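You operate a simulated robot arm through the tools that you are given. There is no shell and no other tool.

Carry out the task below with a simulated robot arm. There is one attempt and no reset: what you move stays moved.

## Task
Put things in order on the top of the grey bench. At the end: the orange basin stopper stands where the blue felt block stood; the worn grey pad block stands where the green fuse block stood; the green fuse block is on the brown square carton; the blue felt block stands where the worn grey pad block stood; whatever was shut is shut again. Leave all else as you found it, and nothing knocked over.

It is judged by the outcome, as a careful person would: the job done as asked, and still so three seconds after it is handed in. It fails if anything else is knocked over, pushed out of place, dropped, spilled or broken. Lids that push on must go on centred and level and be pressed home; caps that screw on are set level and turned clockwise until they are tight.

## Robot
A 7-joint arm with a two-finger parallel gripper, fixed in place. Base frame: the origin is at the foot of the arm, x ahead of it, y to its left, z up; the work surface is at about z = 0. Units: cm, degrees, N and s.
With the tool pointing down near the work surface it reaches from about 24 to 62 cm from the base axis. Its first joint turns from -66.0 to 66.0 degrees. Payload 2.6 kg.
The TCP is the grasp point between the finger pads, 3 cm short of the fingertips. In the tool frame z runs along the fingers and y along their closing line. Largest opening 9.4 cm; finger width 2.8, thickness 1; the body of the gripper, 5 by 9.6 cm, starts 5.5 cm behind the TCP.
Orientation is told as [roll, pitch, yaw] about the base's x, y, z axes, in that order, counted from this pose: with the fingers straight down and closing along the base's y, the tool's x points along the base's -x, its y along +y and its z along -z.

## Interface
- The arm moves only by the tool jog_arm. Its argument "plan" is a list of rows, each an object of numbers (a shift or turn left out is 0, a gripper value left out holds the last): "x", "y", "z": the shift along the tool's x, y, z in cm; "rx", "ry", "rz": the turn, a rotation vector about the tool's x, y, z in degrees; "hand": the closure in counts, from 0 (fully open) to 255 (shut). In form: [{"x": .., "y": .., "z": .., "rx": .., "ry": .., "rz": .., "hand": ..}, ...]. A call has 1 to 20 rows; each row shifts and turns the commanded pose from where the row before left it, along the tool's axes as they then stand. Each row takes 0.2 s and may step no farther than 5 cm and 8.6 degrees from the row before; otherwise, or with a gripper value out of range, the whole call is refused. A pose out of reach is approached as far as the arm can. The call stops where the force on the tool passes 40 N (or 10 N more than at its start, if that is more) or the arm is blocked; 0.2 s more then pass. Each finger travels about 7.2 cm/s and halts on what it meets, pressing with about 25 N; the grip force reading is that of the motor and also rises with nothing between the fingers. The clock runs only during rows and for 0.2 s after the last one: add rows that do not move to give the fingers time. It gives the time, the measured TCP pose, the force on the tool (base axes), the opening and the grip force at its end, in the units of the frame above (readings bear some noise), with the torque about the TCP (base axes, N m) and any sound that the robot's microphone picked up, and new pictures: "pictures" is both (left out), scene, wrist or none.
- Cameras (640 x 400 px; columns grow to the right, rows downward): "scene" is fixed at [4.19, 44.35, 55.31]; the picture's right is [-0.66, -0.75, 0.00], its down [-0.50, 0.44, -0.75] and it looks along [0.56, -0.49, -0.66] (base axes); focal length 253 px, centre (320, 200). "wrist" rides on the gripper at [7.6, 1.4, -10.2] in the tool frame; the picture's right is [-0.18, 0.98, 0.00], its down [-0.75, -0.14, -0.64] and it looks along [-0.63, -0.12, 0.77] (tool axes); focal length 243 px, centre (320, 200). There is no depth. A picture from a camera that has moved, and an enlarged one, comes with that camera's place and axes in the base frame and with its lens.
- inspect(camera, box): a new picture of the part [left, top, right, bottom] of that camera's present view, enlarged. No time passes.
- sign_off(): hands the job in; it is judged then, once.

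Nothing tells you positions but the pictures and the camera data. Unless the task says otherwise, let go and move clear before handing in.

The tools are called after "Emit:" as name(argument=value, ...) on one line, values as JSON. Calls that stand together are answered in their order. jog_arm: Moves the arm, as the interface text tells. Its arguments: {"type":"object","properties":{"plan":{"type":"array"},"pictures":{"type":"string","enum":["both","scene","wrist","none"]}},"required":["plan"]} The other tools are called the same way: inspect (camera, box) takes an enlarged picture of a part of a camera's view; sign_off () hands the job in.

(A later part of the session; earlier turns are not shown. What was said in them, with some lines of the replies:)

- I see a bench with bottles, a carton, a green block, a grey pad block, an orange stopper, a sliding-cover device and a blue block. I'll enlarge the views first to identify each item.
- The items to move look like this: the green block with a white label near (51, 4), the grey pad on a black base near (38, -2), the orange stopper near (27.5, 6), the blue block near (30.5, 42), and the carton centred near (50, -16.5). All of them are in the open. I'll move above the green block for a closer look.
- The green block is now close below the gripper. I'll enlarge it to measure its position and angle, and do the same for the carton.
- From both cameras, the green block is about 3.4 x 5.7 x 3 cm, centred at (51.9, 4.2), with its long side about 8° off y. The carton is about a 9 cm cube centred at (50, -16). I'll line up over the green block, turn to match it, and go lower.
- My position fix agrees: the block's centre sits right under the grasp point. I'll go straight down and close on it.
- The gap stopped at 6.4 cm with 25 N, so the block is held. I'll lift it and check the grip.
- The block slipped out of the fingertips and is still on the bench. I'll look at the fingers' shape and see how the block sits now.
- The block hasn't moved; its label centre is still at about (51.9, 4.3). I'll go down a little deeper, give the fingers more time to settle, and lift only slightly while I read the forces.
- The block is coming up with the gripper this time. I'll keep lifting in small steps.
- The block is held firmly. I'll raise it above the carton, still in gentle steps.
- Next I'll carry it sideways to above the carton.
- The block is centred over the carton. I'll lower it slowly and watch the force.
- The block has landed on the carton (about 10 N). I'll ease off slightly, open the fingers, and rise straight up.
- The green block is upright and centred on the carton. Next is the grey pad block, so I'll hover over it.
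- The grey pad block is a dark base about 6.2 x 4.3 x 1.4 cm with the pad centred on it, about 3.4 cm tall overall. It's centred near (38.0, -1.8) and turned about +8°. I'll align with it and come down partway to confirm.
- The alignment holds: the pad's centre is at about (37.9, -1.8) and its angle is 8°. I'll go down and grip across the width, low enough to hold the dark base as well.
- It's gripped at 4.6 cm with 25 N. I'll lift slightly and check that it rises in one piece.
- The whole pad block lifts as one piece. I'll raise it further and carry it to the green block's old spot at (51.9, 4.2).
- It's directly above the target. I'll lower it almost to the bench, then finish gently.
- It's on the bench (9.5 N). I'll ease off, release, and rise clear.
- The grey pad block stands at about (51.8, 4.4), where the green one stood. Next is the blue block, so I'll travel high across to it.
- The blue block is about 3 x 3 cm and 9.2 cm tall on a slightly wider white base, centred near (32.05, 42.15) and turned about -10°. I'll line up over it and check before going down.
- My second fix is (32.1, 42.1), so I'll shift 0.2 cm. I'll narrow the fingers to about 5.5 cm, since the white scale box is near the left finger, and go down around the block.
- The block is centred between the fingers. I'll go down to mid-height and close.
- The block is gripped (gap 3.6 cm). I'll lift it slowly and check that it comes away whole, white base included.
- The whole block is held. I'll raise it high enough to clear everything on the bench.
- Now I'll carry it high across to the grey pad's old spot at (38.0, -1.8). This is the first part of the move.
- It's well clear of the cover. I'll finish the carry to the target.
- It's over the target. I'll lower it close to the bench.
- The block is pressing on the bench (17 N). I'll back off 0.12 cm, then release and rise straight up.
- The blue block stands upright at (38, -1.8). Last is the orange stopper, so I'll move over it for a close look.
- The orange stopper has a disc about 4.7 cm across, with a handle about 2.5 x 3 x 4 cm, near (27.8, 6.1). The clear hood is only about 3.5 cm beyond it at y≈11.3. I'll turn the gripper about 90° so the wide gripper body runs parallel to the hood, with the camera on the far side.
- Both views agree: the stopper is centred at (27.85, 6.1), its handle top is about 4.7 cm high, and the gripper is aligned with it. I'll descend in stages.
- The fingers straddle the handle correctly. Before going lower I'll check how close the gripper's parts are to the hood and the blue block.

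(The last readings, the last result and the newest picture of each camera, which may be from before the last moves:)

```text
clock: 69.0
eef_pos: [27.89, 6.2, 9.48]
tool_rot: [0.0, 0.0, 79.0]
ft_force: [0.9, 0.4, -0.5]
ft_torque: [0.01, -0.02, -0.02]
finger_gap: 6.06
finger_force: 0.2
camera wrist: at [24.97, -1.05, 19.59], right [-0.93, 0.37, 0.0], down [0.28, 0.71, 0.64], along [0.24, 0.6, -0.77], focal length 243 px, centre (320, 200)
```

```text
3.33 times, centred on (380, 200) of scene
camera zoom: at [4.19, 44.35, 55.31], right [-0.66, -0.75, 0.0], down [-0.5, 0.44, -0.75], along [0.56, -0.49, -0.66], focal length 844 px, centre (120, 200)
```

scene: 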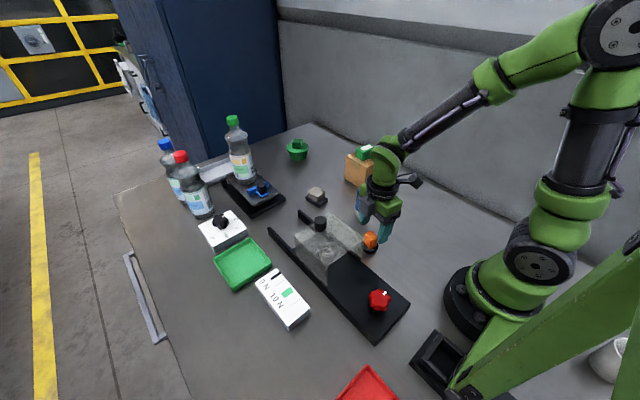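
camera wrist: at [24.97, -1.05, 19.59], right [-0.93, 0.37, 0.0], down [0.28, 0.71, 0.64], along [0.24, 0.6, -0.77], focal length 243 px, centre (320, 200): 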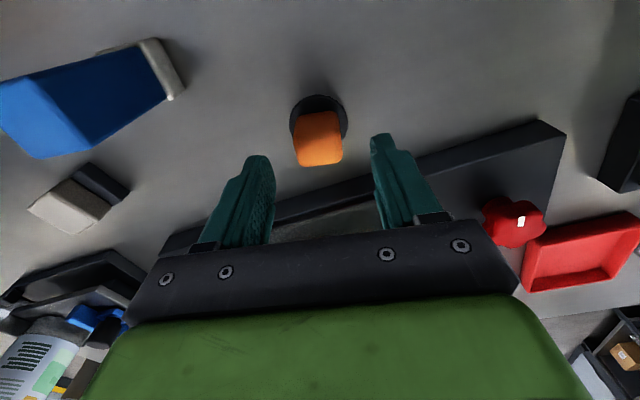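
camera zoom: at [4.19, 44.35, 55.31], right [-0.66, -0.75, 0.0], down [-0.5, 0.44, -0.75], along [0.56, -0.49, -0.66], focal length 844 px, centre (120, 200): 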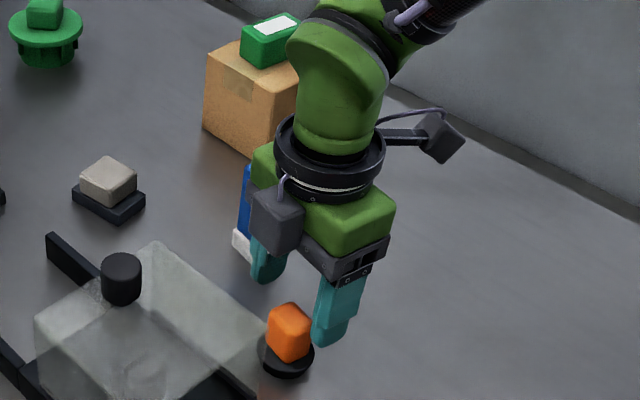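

A small box sits on the hood side of the gripper. It would end at about y=10.4, and the hood wall is at about y=12.3, so there is room. I'll go down the rest of the way and close on the handle.

Emit:
jog_arm(plan=[{"z": 1.5}, {"z": 1.5}, {"z": 1.2}, {"z": 0.6}, {}])

Emit:
inspect(camera="scene", box=[320, 190, 420, 270])

Emit:
inspect(camera="wrist", box=[220, 80, 420, 220])

```text
clock: 70.2
eef_pos: [27.83, 6.12, 4.64]
tool_rot: [0.0, -0.1, 79.1]
ft_force: [-0.5, 0.4, 0.5]
ft_torque: [0.0, 0.01, 0.0]
finger_gap: 6.08
finger_force: 0.1
camera wrist: at [24.96, -1.09, 14.88], right [-0.93, 0.37, 0.0], down [0.28, 0.71, 0.64], along [0.24, 0.6, -0.77], focal length 243 px, centre (320, 200)
```

scene: 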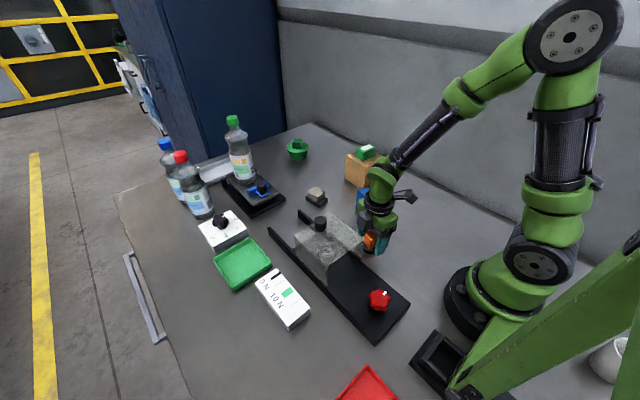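
wrist: 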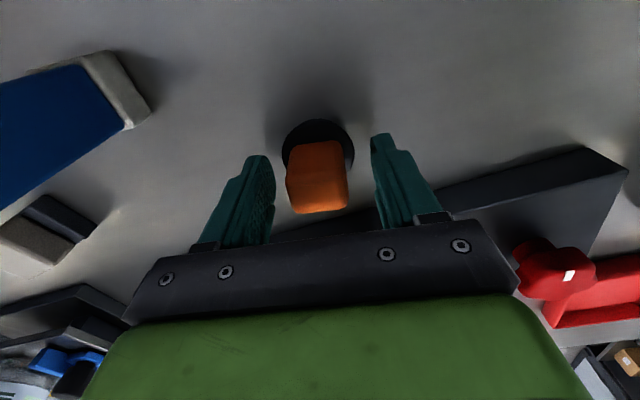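

```text
5.00 times, centred on (370, 230) of scene
camera zoom: at [4.19, 44.35, 55.31], right [-0.66, -0.75, 0.0], down [-0.5, 0.44, -0.75], along [0.56, -0.49, -0.66], focal length 1266 px, centre (70, 50)
```

zoom: 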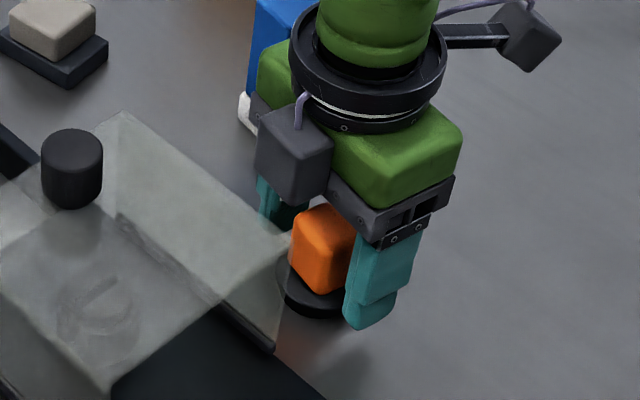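

```text
2.86 times, centred on (320, 150) of wrist
camera zoom: at [24.96, -1.09, 14.88], right [-0.93, 0.37, 0.0], down [0.28, 0.71, 0.64], along [0.24, 0.6, -0.77], focal length 693 px, centre (320, 343)
```

zoom: 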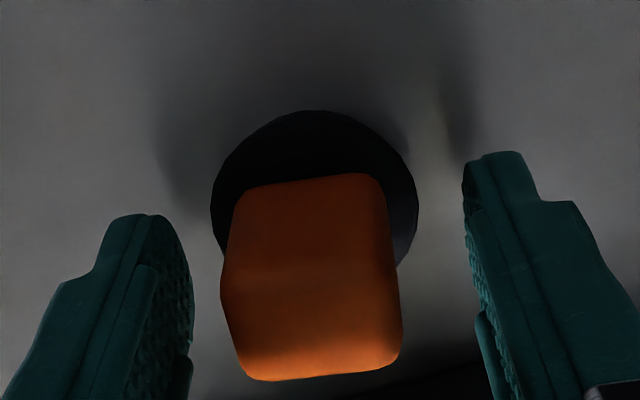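

The handle is about 0.15 cm off the finger midline. I'll correct that, then close.

Emit:
jog_arm(plan=[{"y": -0.15}, {"hand": 130}, {"hand": 160}, {"hand": 255}, {}, {}, {}, {}], pictures="wrist")

Emit:
inspect(camera="wrist", box=[220, 80, 420, 220])

```text
clock: 72.0
eef_pos: [28.05, 6.08, 4.67]
tool_rot: [0.0, 0.1, 79.0]
ft_force: [-0.4, -0.3, -1.0]
ft_torque: [0.01, 0.0, 0.0]
finger_gap: 3.58
finger_force: 25.0
camera wrist: at [25.1, -1.14, 14.91], right [-0.93, 0.37, 0.0], down [0.28, 0.71, 0.64], along [0.24, 0.6, -0.77], focal length 243 px, centre (320, 200)
```

wrist: 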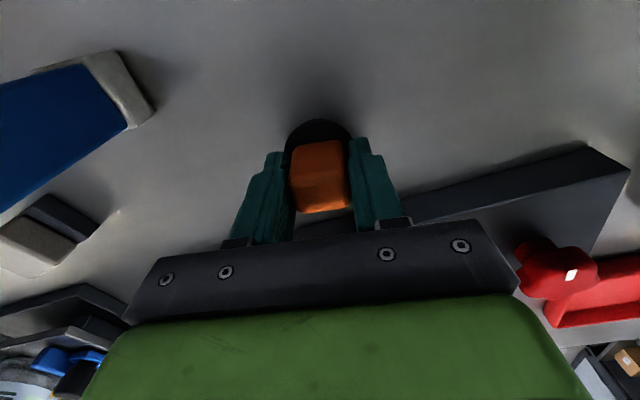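

```text
2.86 times, centred on (320, 150) of wrist
camera zoom: at [25.1, -1.14, 14.91], right [-0.93, 0.37, 0.0], down [0.28, 0.71, 0.64], along [0.24, 0.6, -0.77], focal length 693 px, centre (320, 343)
```

zoom: 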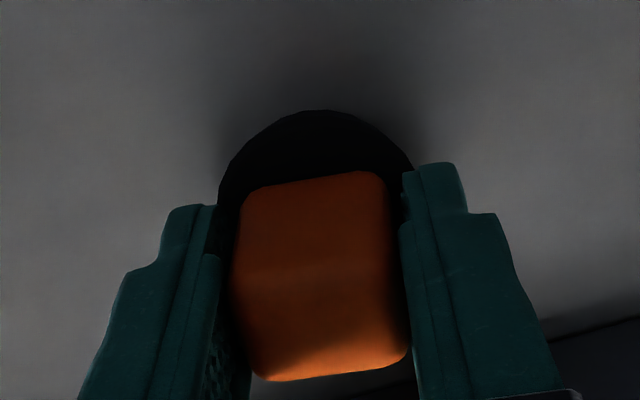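

It's gripped (gap 3.6 cm). I'll start the lift slowly and check.

Emit:
jog_arm(plan=[{"z": -0.3}, {"z": -0.4}, {"z": -0.6}, {"z": -0.7}, {"z": -0.8}], pictures="wrist")

Emit:
inspect(camera="wrist", box=[220, 80, 420, 220])

Emit:
inspect(camera="scene", box=[320, 190, 420, 270])

```text
clock: 73.2
eef_pos: [28.01, 6.07, 7.47]
tool_rot: [0.0, 0.0, 79.0]
ft_force: [-0.5, 0.1, -1.3]
ft_torque: [-0.01, 0.0, 0.04]
finger_gap: 3.59
finger_force: 25.6
camera wrist: at [25.08, -1.12, 17.63], right [-0.93, 0.37, 0.0], down [0.28, 0.71, 0.64], along [0.24, 0.6, -0.77], focal length 243 px, centre (320, 200)
```

wrist: 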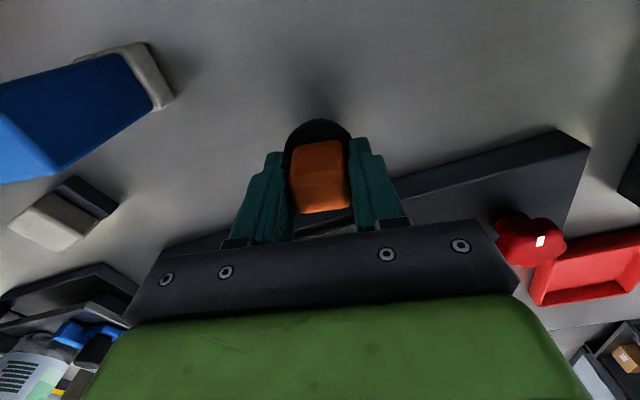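

```text
2.86 times, centred on (320, 150) of wrist
camera zoom: at [25.08, -1.12, 17.63], right [-0.93, 0.37, 0.0], down [0.28, 0.71, 0.64], along [0.24, 0.6, -0.77], focal length 693 px, centre (320, 343)
```

zoom: 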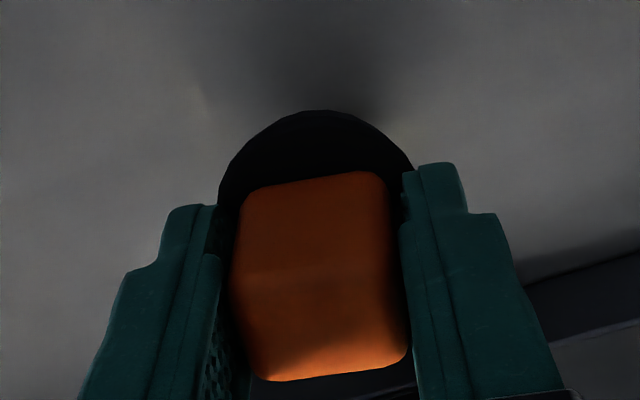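

```text
5.00 times, centred on (370, 230) of scene
camera zoom: at [4.19, 44.35, 55.31], right [-0.66, -0.75, 0.0], down [-0.5, 0.44, -0.75], along [0.56, -0.49, -0.66], focal length 1266 px, centre (70, 50)
```

zoom: 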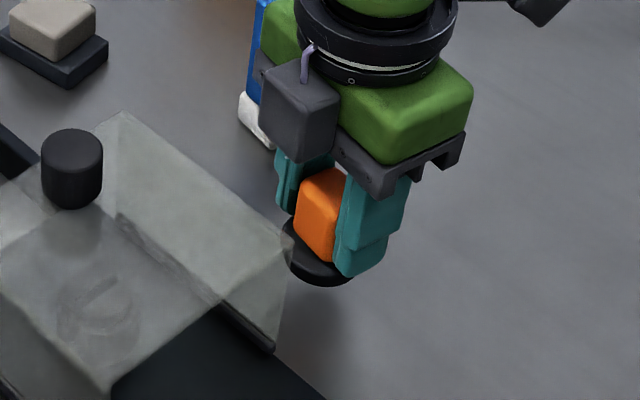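

The stopper is held. I'll raise it well above the hood and its knob.

Emit:
jog_arm(plan=[{"z": -0.8}, {"z": -1.2}, {"z": -1.5}, {"z": -1.5}, {"z": -1.5}, {"z": -1.5}, {"z": -1.5}, {"z": -1.5}, {"z": -1.5}, {"z": -1.2}, {"z": -0.8}, {}])

```text
clock: 75.8
eef_pos: [28.1, 6.03, 22.02]
tool_rot: [0.0, 0.0, 78.9]
ft_force: [-0.2, -0.4, -1.0]
ft_torque: [0.01, 0.02, 0.03]
finger_gap: 3.6
finger_force: 25.1
camera wrist: at [25.11, -1.15, 32.21], right [-0.93, 0.37, 0.0], down [0.28, 0.71, 0.64], along [0.24, 0.6, -0.77], focal length 243 px, centre (320, 200)
```

scene: 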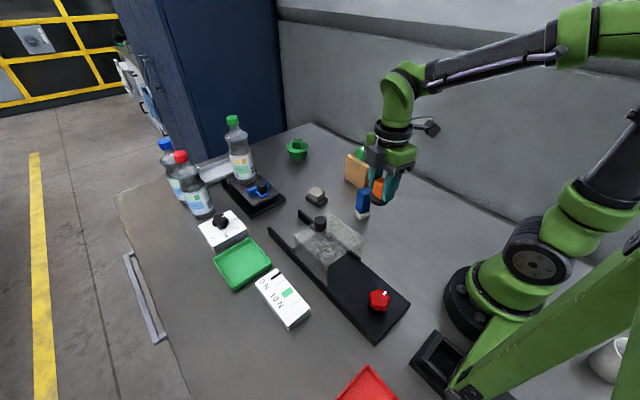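
wrist: 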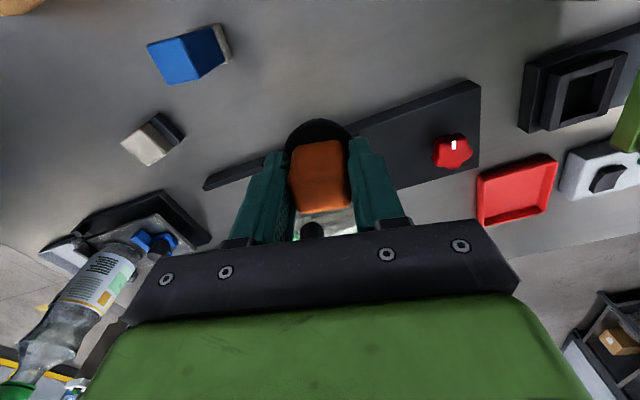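

Now I'll carry it over toward the blue block's old spot at (32.1, 42.15).

Emit:
jog_arm(plan=[{"x": -0.598, "y": 0.048}, {"x": -0.997, "y": 0.08}, {"x": -1.595, "y": 0.128}, {"x": -1.595, "y": 0.128}, {"x": -1.595, "y": 0.128}, {"x": -1.595, "y": 0.128}, {"x": -1.595, "y": 0.128}, {"x": -1.595, "y": 0.128}, {"x": -1.595, "y": 0.128}, {"x": -1.595, "y": 0.128}, {"x": -1.595, "y": 0.128}, {"x": -1.595, "y": 0.128}, {"x": -1.595, "y": 0.128}, {"x": -1.595, "y": 0.128}, {"x": -1.595, "y": 0.128}, {"x": -1.595, "y": 0.128}, {"x": -0.997, "y": 0.08}, {"x": -0.598, "y": 0.048}, {}])

```text
clock: 79.8
eef_pos: [30.88, 31.32, 22.08]
tool_rot: [0.1, -0.1, 79.0]
ft_force: [-0.2, 0.5, -0.7]
ft_torque: [0.03, 0.01, 0.0]
finger_gap: 3.59
finger_force: 24.8
camera wrist: at [27.9, 24.21, 32.26], right [-0.93, 0.37, 0.0], down [0.28, 0.71, 0.64], along [0.24, 0.6, -0.77], focal length 243 px, centre (320, 200)
```

scene: 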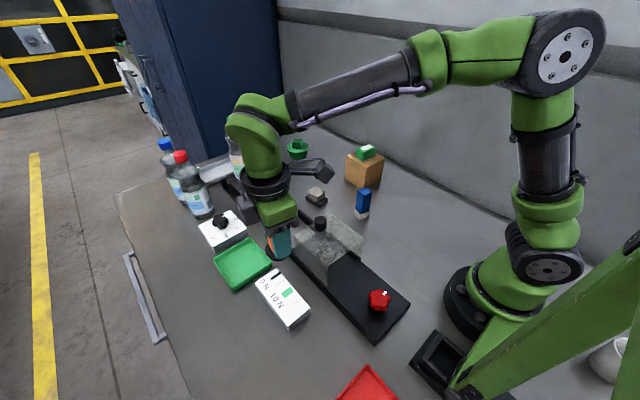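
wrist: 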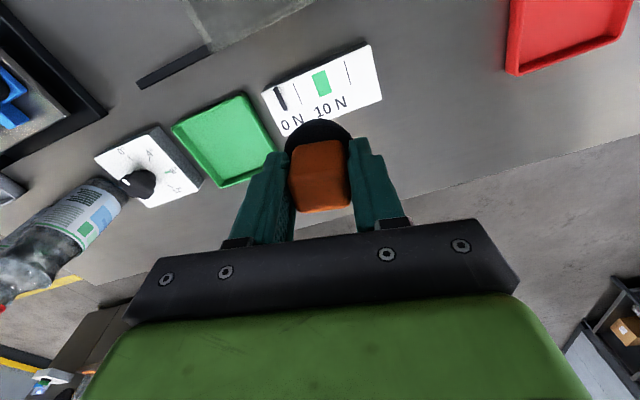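

Emit:
jog_arm(plan=[{"x": -0.6, "y": 0.048}, {"x": -1.0, "y": 0.08}, {"x": -1.597, "y": 0.128}, {"x": -1.597, "y": 0.128}, {"x": -1.597, "y": 0.128}, {"x": -1.597, "y": 0.128}, {"x": -1.597, "y": 0.128}, {"x": -0.8, "y": 0.064}, {"x": -0.5, "y": 0.04}, {}, {}])

```text
clock: 82.2
eef_pos: [32.03, 42.24, 21.97]
tool_rot: [0.0, -0.1, 78.9]
ft_force: [0.6, -0.4, -0.5]
ft_torque: [0.0, -0.02, 0.0]
finger_gap: 3.57
finger_force: 24.9
camera wrist: at [29.17, 35.13, 32.18], right [-0.93, 0.37, 0.0], down [0.28, 0.71, 0.64], along [0.24, 0.6, -0.77], focal length 243 px, centre (320, 200)
```

scene: 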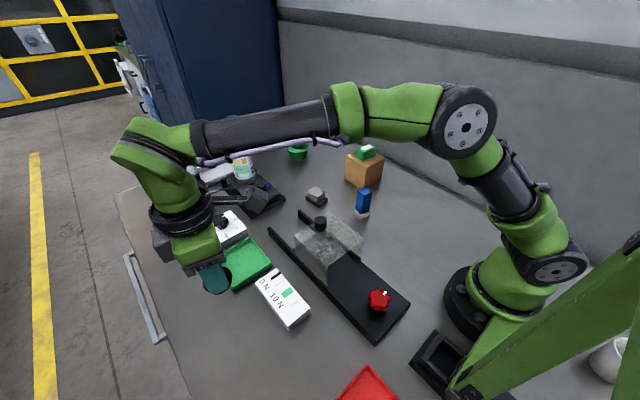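
wrist: 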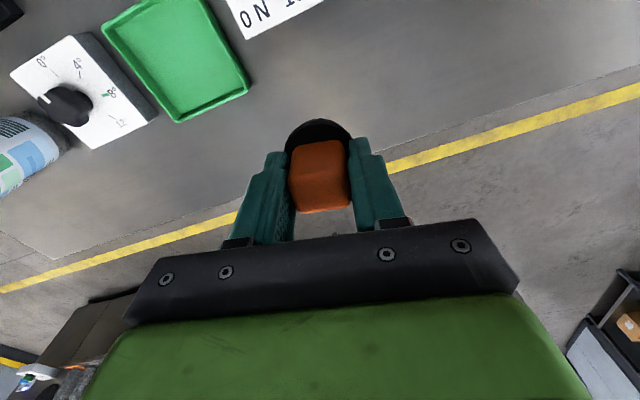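

It's above the target spot, and the space below is clear of the tray and scale. I'll lower it.

Emit:
jog_arm(plan=[{"z": 0.7}, {"z": 1.2}, {"z": 1.6}, {"z": 1.6}, {"z": 1.6}, {"z": 1.6}, {"z": 1.6}, {"z": 1.6}, {"z": 1.6}, {"z": 1.6}, {"z": 1.0}, {"z": 0.6}, {}, {}])

Emit:
inspect(camera="scene", box=[160, 220, 320, 350])

```text
clock: 85.2
eef_pos: [32.1, 42.11, 5.63]
tool_rot: [0.0, -0.1, 78.9]
ft_force: [0.4, 0.0, -1.6]
ft_torque: [-0.01, -0.02, 0.01]
finger_gap: 3.59
finger_force: 25.2
camera wrist: at [29.17, 35.03, 15.9], right [-0.93, 0.37, 0.0], down [0.28, 0.71, 0.64], along [0.24, 0.6, -0.77], focal length 243 px, centre (320, 200)
```

scene: 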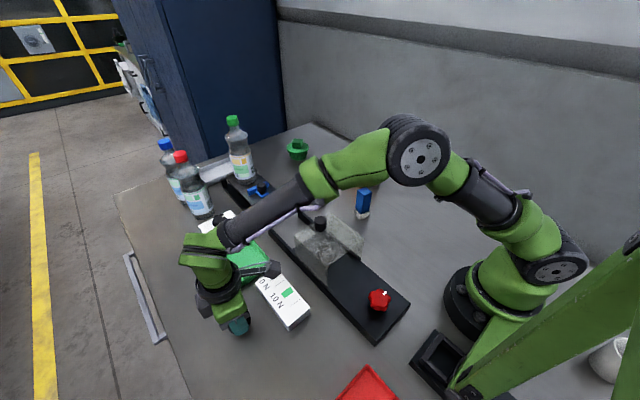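
wrist: 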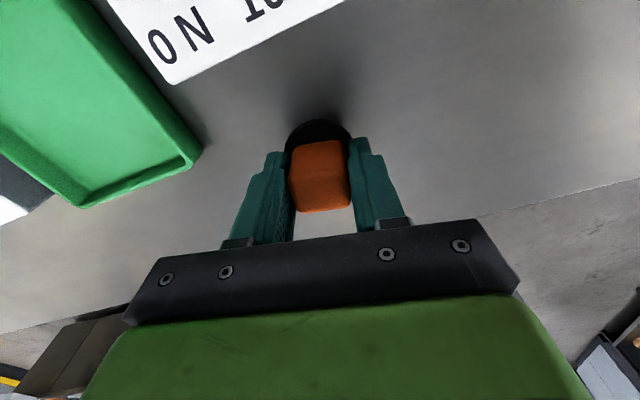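

```text
3.08 times, centred on (240, 285) of scene
camera zoom: at [4.19, 44.35, 55.31], right [-0.66, -0.75, 0.0], down [-0.5, 0.44, -0.75], along [0.56, -0.49, -0.66], focal length 779 px, centre (566, -62)
```

zoom: 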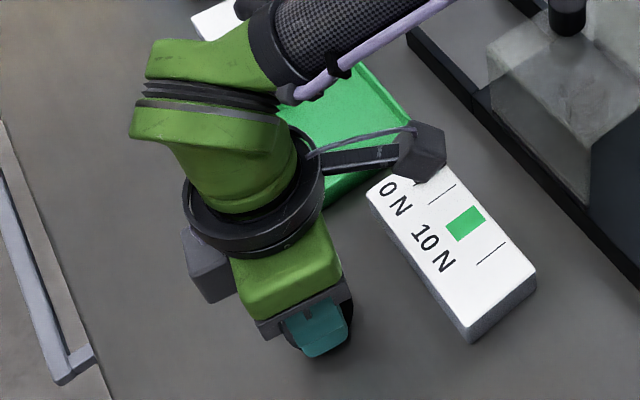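

I'll lower the last bit gently until it touches.

Emit:
jog_arm(plan=[{"z": 0.3}, {"z": 0.2}, {"z": 0.2}, {}], pictures="none")

Emit:
jog_arm(plan=[{"z": 0.1}, {}], pictures="none")

```text
clock: 86.2
eef_pos: [32.16, 42.37, 5.0]
tool_rot: [0.0, 0.0, 79.0]
ft_force: [-1.0, 0.5, -1.0]
ft_torque: [-0.01, 0.01, -0.01]
finger_gap: 3.59
finger_force: 25.0
```

```text
clock: 86.8
eef_pos: [32.09, 42.3, 4.84]
tool_rot: [0.1, 0.0, 79.0]
ft_force: [0.8, 1.5, -0.8]
ft_torque: [-0.03, 0.05, -0.03]
finger_gap: 3.59
finger_force: 24.8
```

Emit:
jog_arm(plan=[{"z": 0.1}, {}], pictures="none")

Emit:
jog_arm(plan=[{"z": 0.07}, {}], pictures="none")

```text
clock: 87.4
eef_pos: [31.99, 42.29, 4.88]
tool_rot: [0.0, 0.0, 78.9]
ft_force: [0.1, 0.5, -1.6]
ft_torque: [-0.02, 0.01, 0.02]
finger_gap: 3.57
finger_force: 25.5
```

```text
clock: 88.0
eef_pos: [32.1, 42.28, 4.82]
tool_rot: [0.1, 0.0, 79.0]
ft_force: [0.0, -0.3, -0.2]
ft_torque: [0.02, -0.02, -0.01]
finger_gap: 3.59
finger_force: 25.2
```

Emit:
jog_arm(plan=[{"z": 0.07}, {}], pictures="none")

```text
clock: 88.6
eef_pos: [32.08, 42.32, 4.63]
tool_rot: [-0.1, -0.1, 79.0]
ft_force: [0.6, 0.2, 3.9]
ft_torque: [-0.01, -0.01, -0.02]
finger_gap: 3.58
finger_force: 24.8
```

It's touching lightly (4 N). I'll open and rise straight up.

Emit:
jog_arm(plan=[{"hand": 155}, {"hand": 140}, {"hand": 120}, {"hand": 100}, {"hand": 90}, {}, {"z": -1}, {"z": -2}, {"z": -3}, {"z": -4}, {"z": -4}, {"z": -2}, {}])

Emit:
inspect(camera="wrist", box=[240, 40, 400, 160])

Emit:
inspect(camera="scene", box=[160, 220, 320, 350])

```text
clock: 91.4
eef_pos: [31.93, 42.14, 20.69]
tool_rot: [0.2, 0.0, 79.1]
ft_force: [0.1, 0.4, -0.1]
ft_torque: [-0.03, 0.01, 0.01]
finger_gap: 6.09
finger_force: 0.0
camera wrist: at [29.06, 35.06, 30.91], right [-0.93, 0.37, 0.0], down [0.28, 0.71, 0.64], along [0.24, 0.6, -0.77], focal length 243 px, centre (320, 200)
```

scene: 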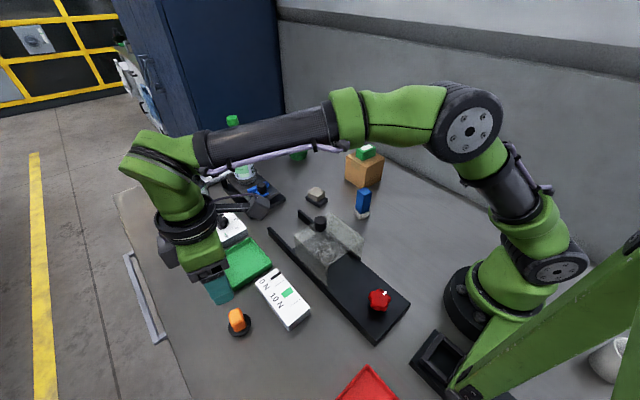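
wrist: 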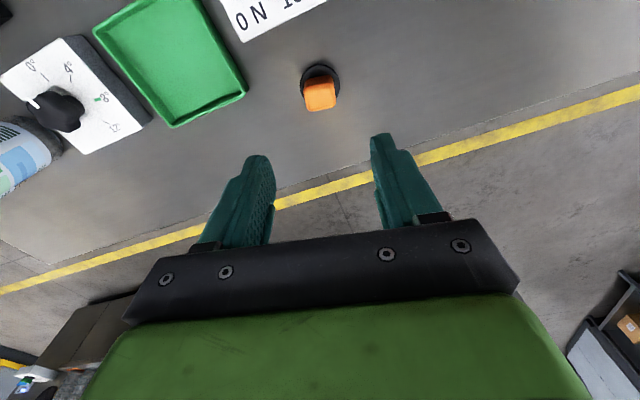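

```text
3.33 times, centred on (320, 100) of wrist
camera zoom: at [29.06, 35.06, 30.91], right [-0.93, 0.37, 0.0], down [0.28, 0.71, 0.64], along [0.24, 0.6, -0.77], focal length 809 px, centre (320, 533)
```

zoom: 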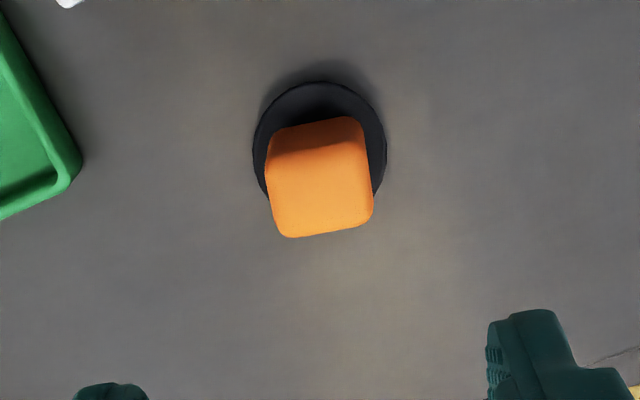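

```text
3.08 times, centred on (240, 285) of scene
camera zoom: at [4.19, 44.35, 55.31], right [-0.66, -0.75, 0.0], down [-0.5, 0.44, -0.75], along [0.56, -0.49, -0.66], focal length 779 px, centre (566, -62)
```

zoom: 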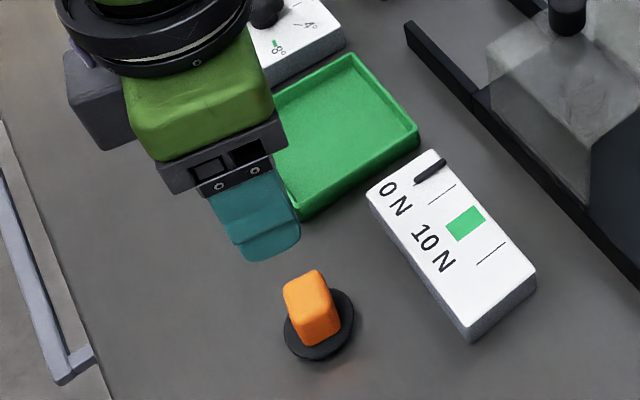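

The orange stopper stands at about (32, 42.2). I'll retreat upward toward the start pose, then check the whole bench.

Emit:
jog_arm(plan=[{"z": -4}, {"z": -4}, {"z": -4}, {"z": -4}, {"rz": 7.9}, {"rz": 7.9}, {"rz": 7.9}, {"rz": 7.9}, {"rz": 7.9}, {"rz": 7.9}, {"rz": 7.9}, {"rz": 7.9}, {"rz": 7.9}, {"rz": 7.9}, {"x": -0.5, "y": -4.5}, {"x": -0.5, "y": -4.5}, {"x": -0.5, "y": -4.5}, {"x": -0.5, "y": -4.5}, {"x": -0.5, "y": -4.5}, {"x": -0.5, "y": -2, "hand": 0}])

Emit:
inspect(camera="scene", box=[100, 100, 420, 350])

Emit:
inspect(camera="scene", box=[280, 130, 420, 250])

Emit:
inspect(camera="wrist", box=[120, 0, 400, 240])

```text
clock: 95.6
eef_pos: [34.34, 17.32, 35.48]
tool_rot: [0.0, 0.0, 0.1]
ft_force: [0.5, 0.0, -0.3]
ft_torque: [0.03, 0.03, 0.0]
finger_gap: 9.39
finger_force: 0.0
out of reach, approached as far as the arm can: row 4
camera wrist: at [26.67, 18.78, 45.73], right [0.18, 0.98, 0.0], down [0.75, -0.14, 0.64], along [0.63, -0.12, -0.77], focal length 243 px, centre (320, 200)
```

scene: 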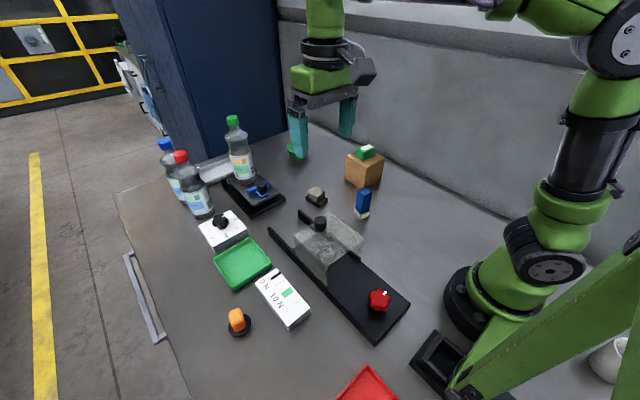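
wrist: 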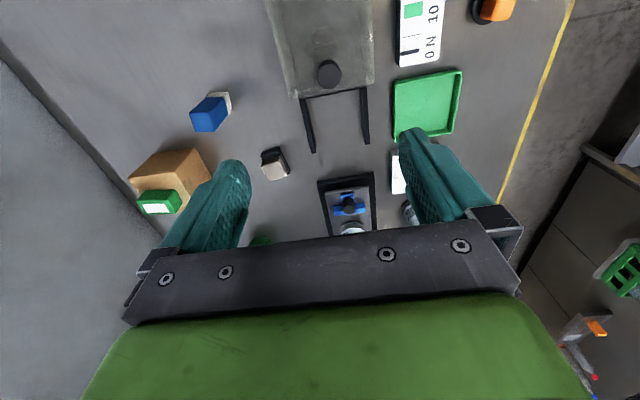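

```text
1.60 times, centred on (260, 225) of scene
camera zoom: at [4.19, 44.35, 55.31], right [-0.66, -0.75, 0.0], down [-0.5, 0.44, -0.75], along [0.56, -0.49, -0.66], focal length 405 px, centre (416, 160)
```

zoom: 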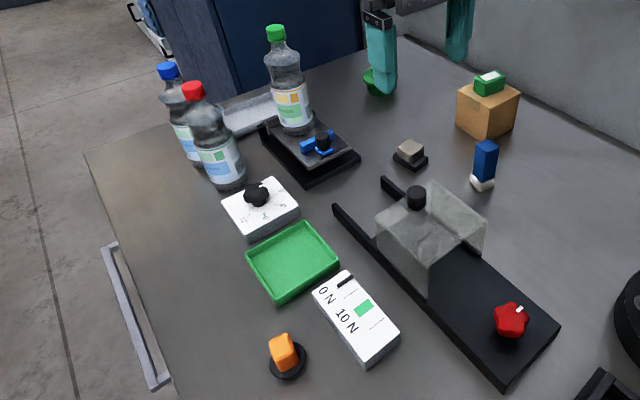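

```text
3.33 times, centred on (350, 190) of scene
camera zoom: at [4.19, 44.35, 55.31], right [-0.66, -0.75, 0.0], down [-0.5, 0.44, -0.75], along [0.56, -0.49, -0.66], focal length 844 px, centre (220, 233)
```

zoom: 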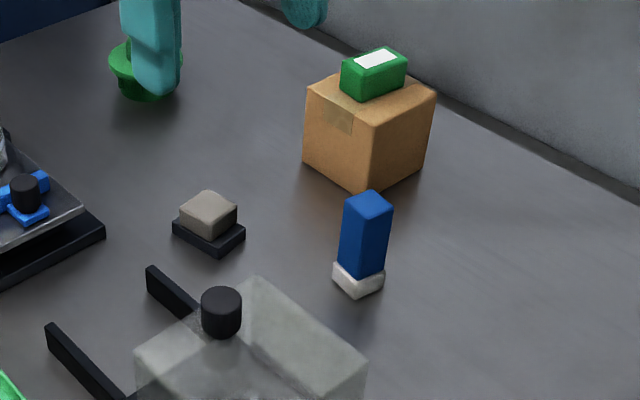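

```text
1.67 times, centred on (260, 120) of wrist
camera zoom: at [26.67, 18.78, 45.73], right [0.18, 0.98, 0.0], down [0.75, -0.14, 0.64], along [0.63, -0.12, -0.77], focal length 404 px, centre (420, 333)
```

zoom: 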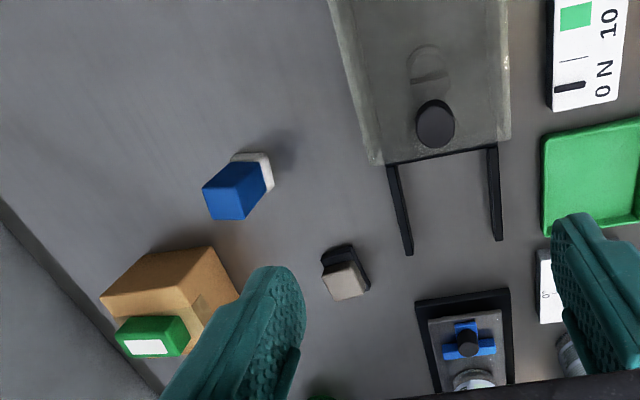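

The bench is in order:
- **Green block:** on the carton.
- **Grey pad:** on the green block's old spot.
- **Blue block:** upright on the grey pad's old spot.
- **Orange stopper:** on the blue block's old spot.

Nothing else looks moved, nothing was opened, and the arm is clear, so I'm handing in.

Emit:
sign_off()

```text
The job is handed in.
```

The job is handed in, and all four moves are done. I measured these positions from the camera views; the result of the judging wasn't shown to me.

| Item | Where it is now | Position (cm) |
|---|---|---|
| Green fuse block | On top of the brown carton, near its centre | (50, -16) |
| Worn grey pad block | Where the green block stood | (51.8, 4.4), about 0.3 cm from the original centre |
| Blue felt block | Upright where the grey pad stood | (38.0, -1.8) |
| Orange basin stopper | Where the blue block stood | (32.0, 42.3), about 0.2 cm from the original centre |

- **Slip:** the green block slipped out of the fingers on my first lift. It stayed within about 0.2 cm of its spot, and the second grip held.
- **Rest of the bench:** nothing had to be opened, so nothing needed shutting. In the final views nothing else looked moved or knocked over, and the arm was clear.
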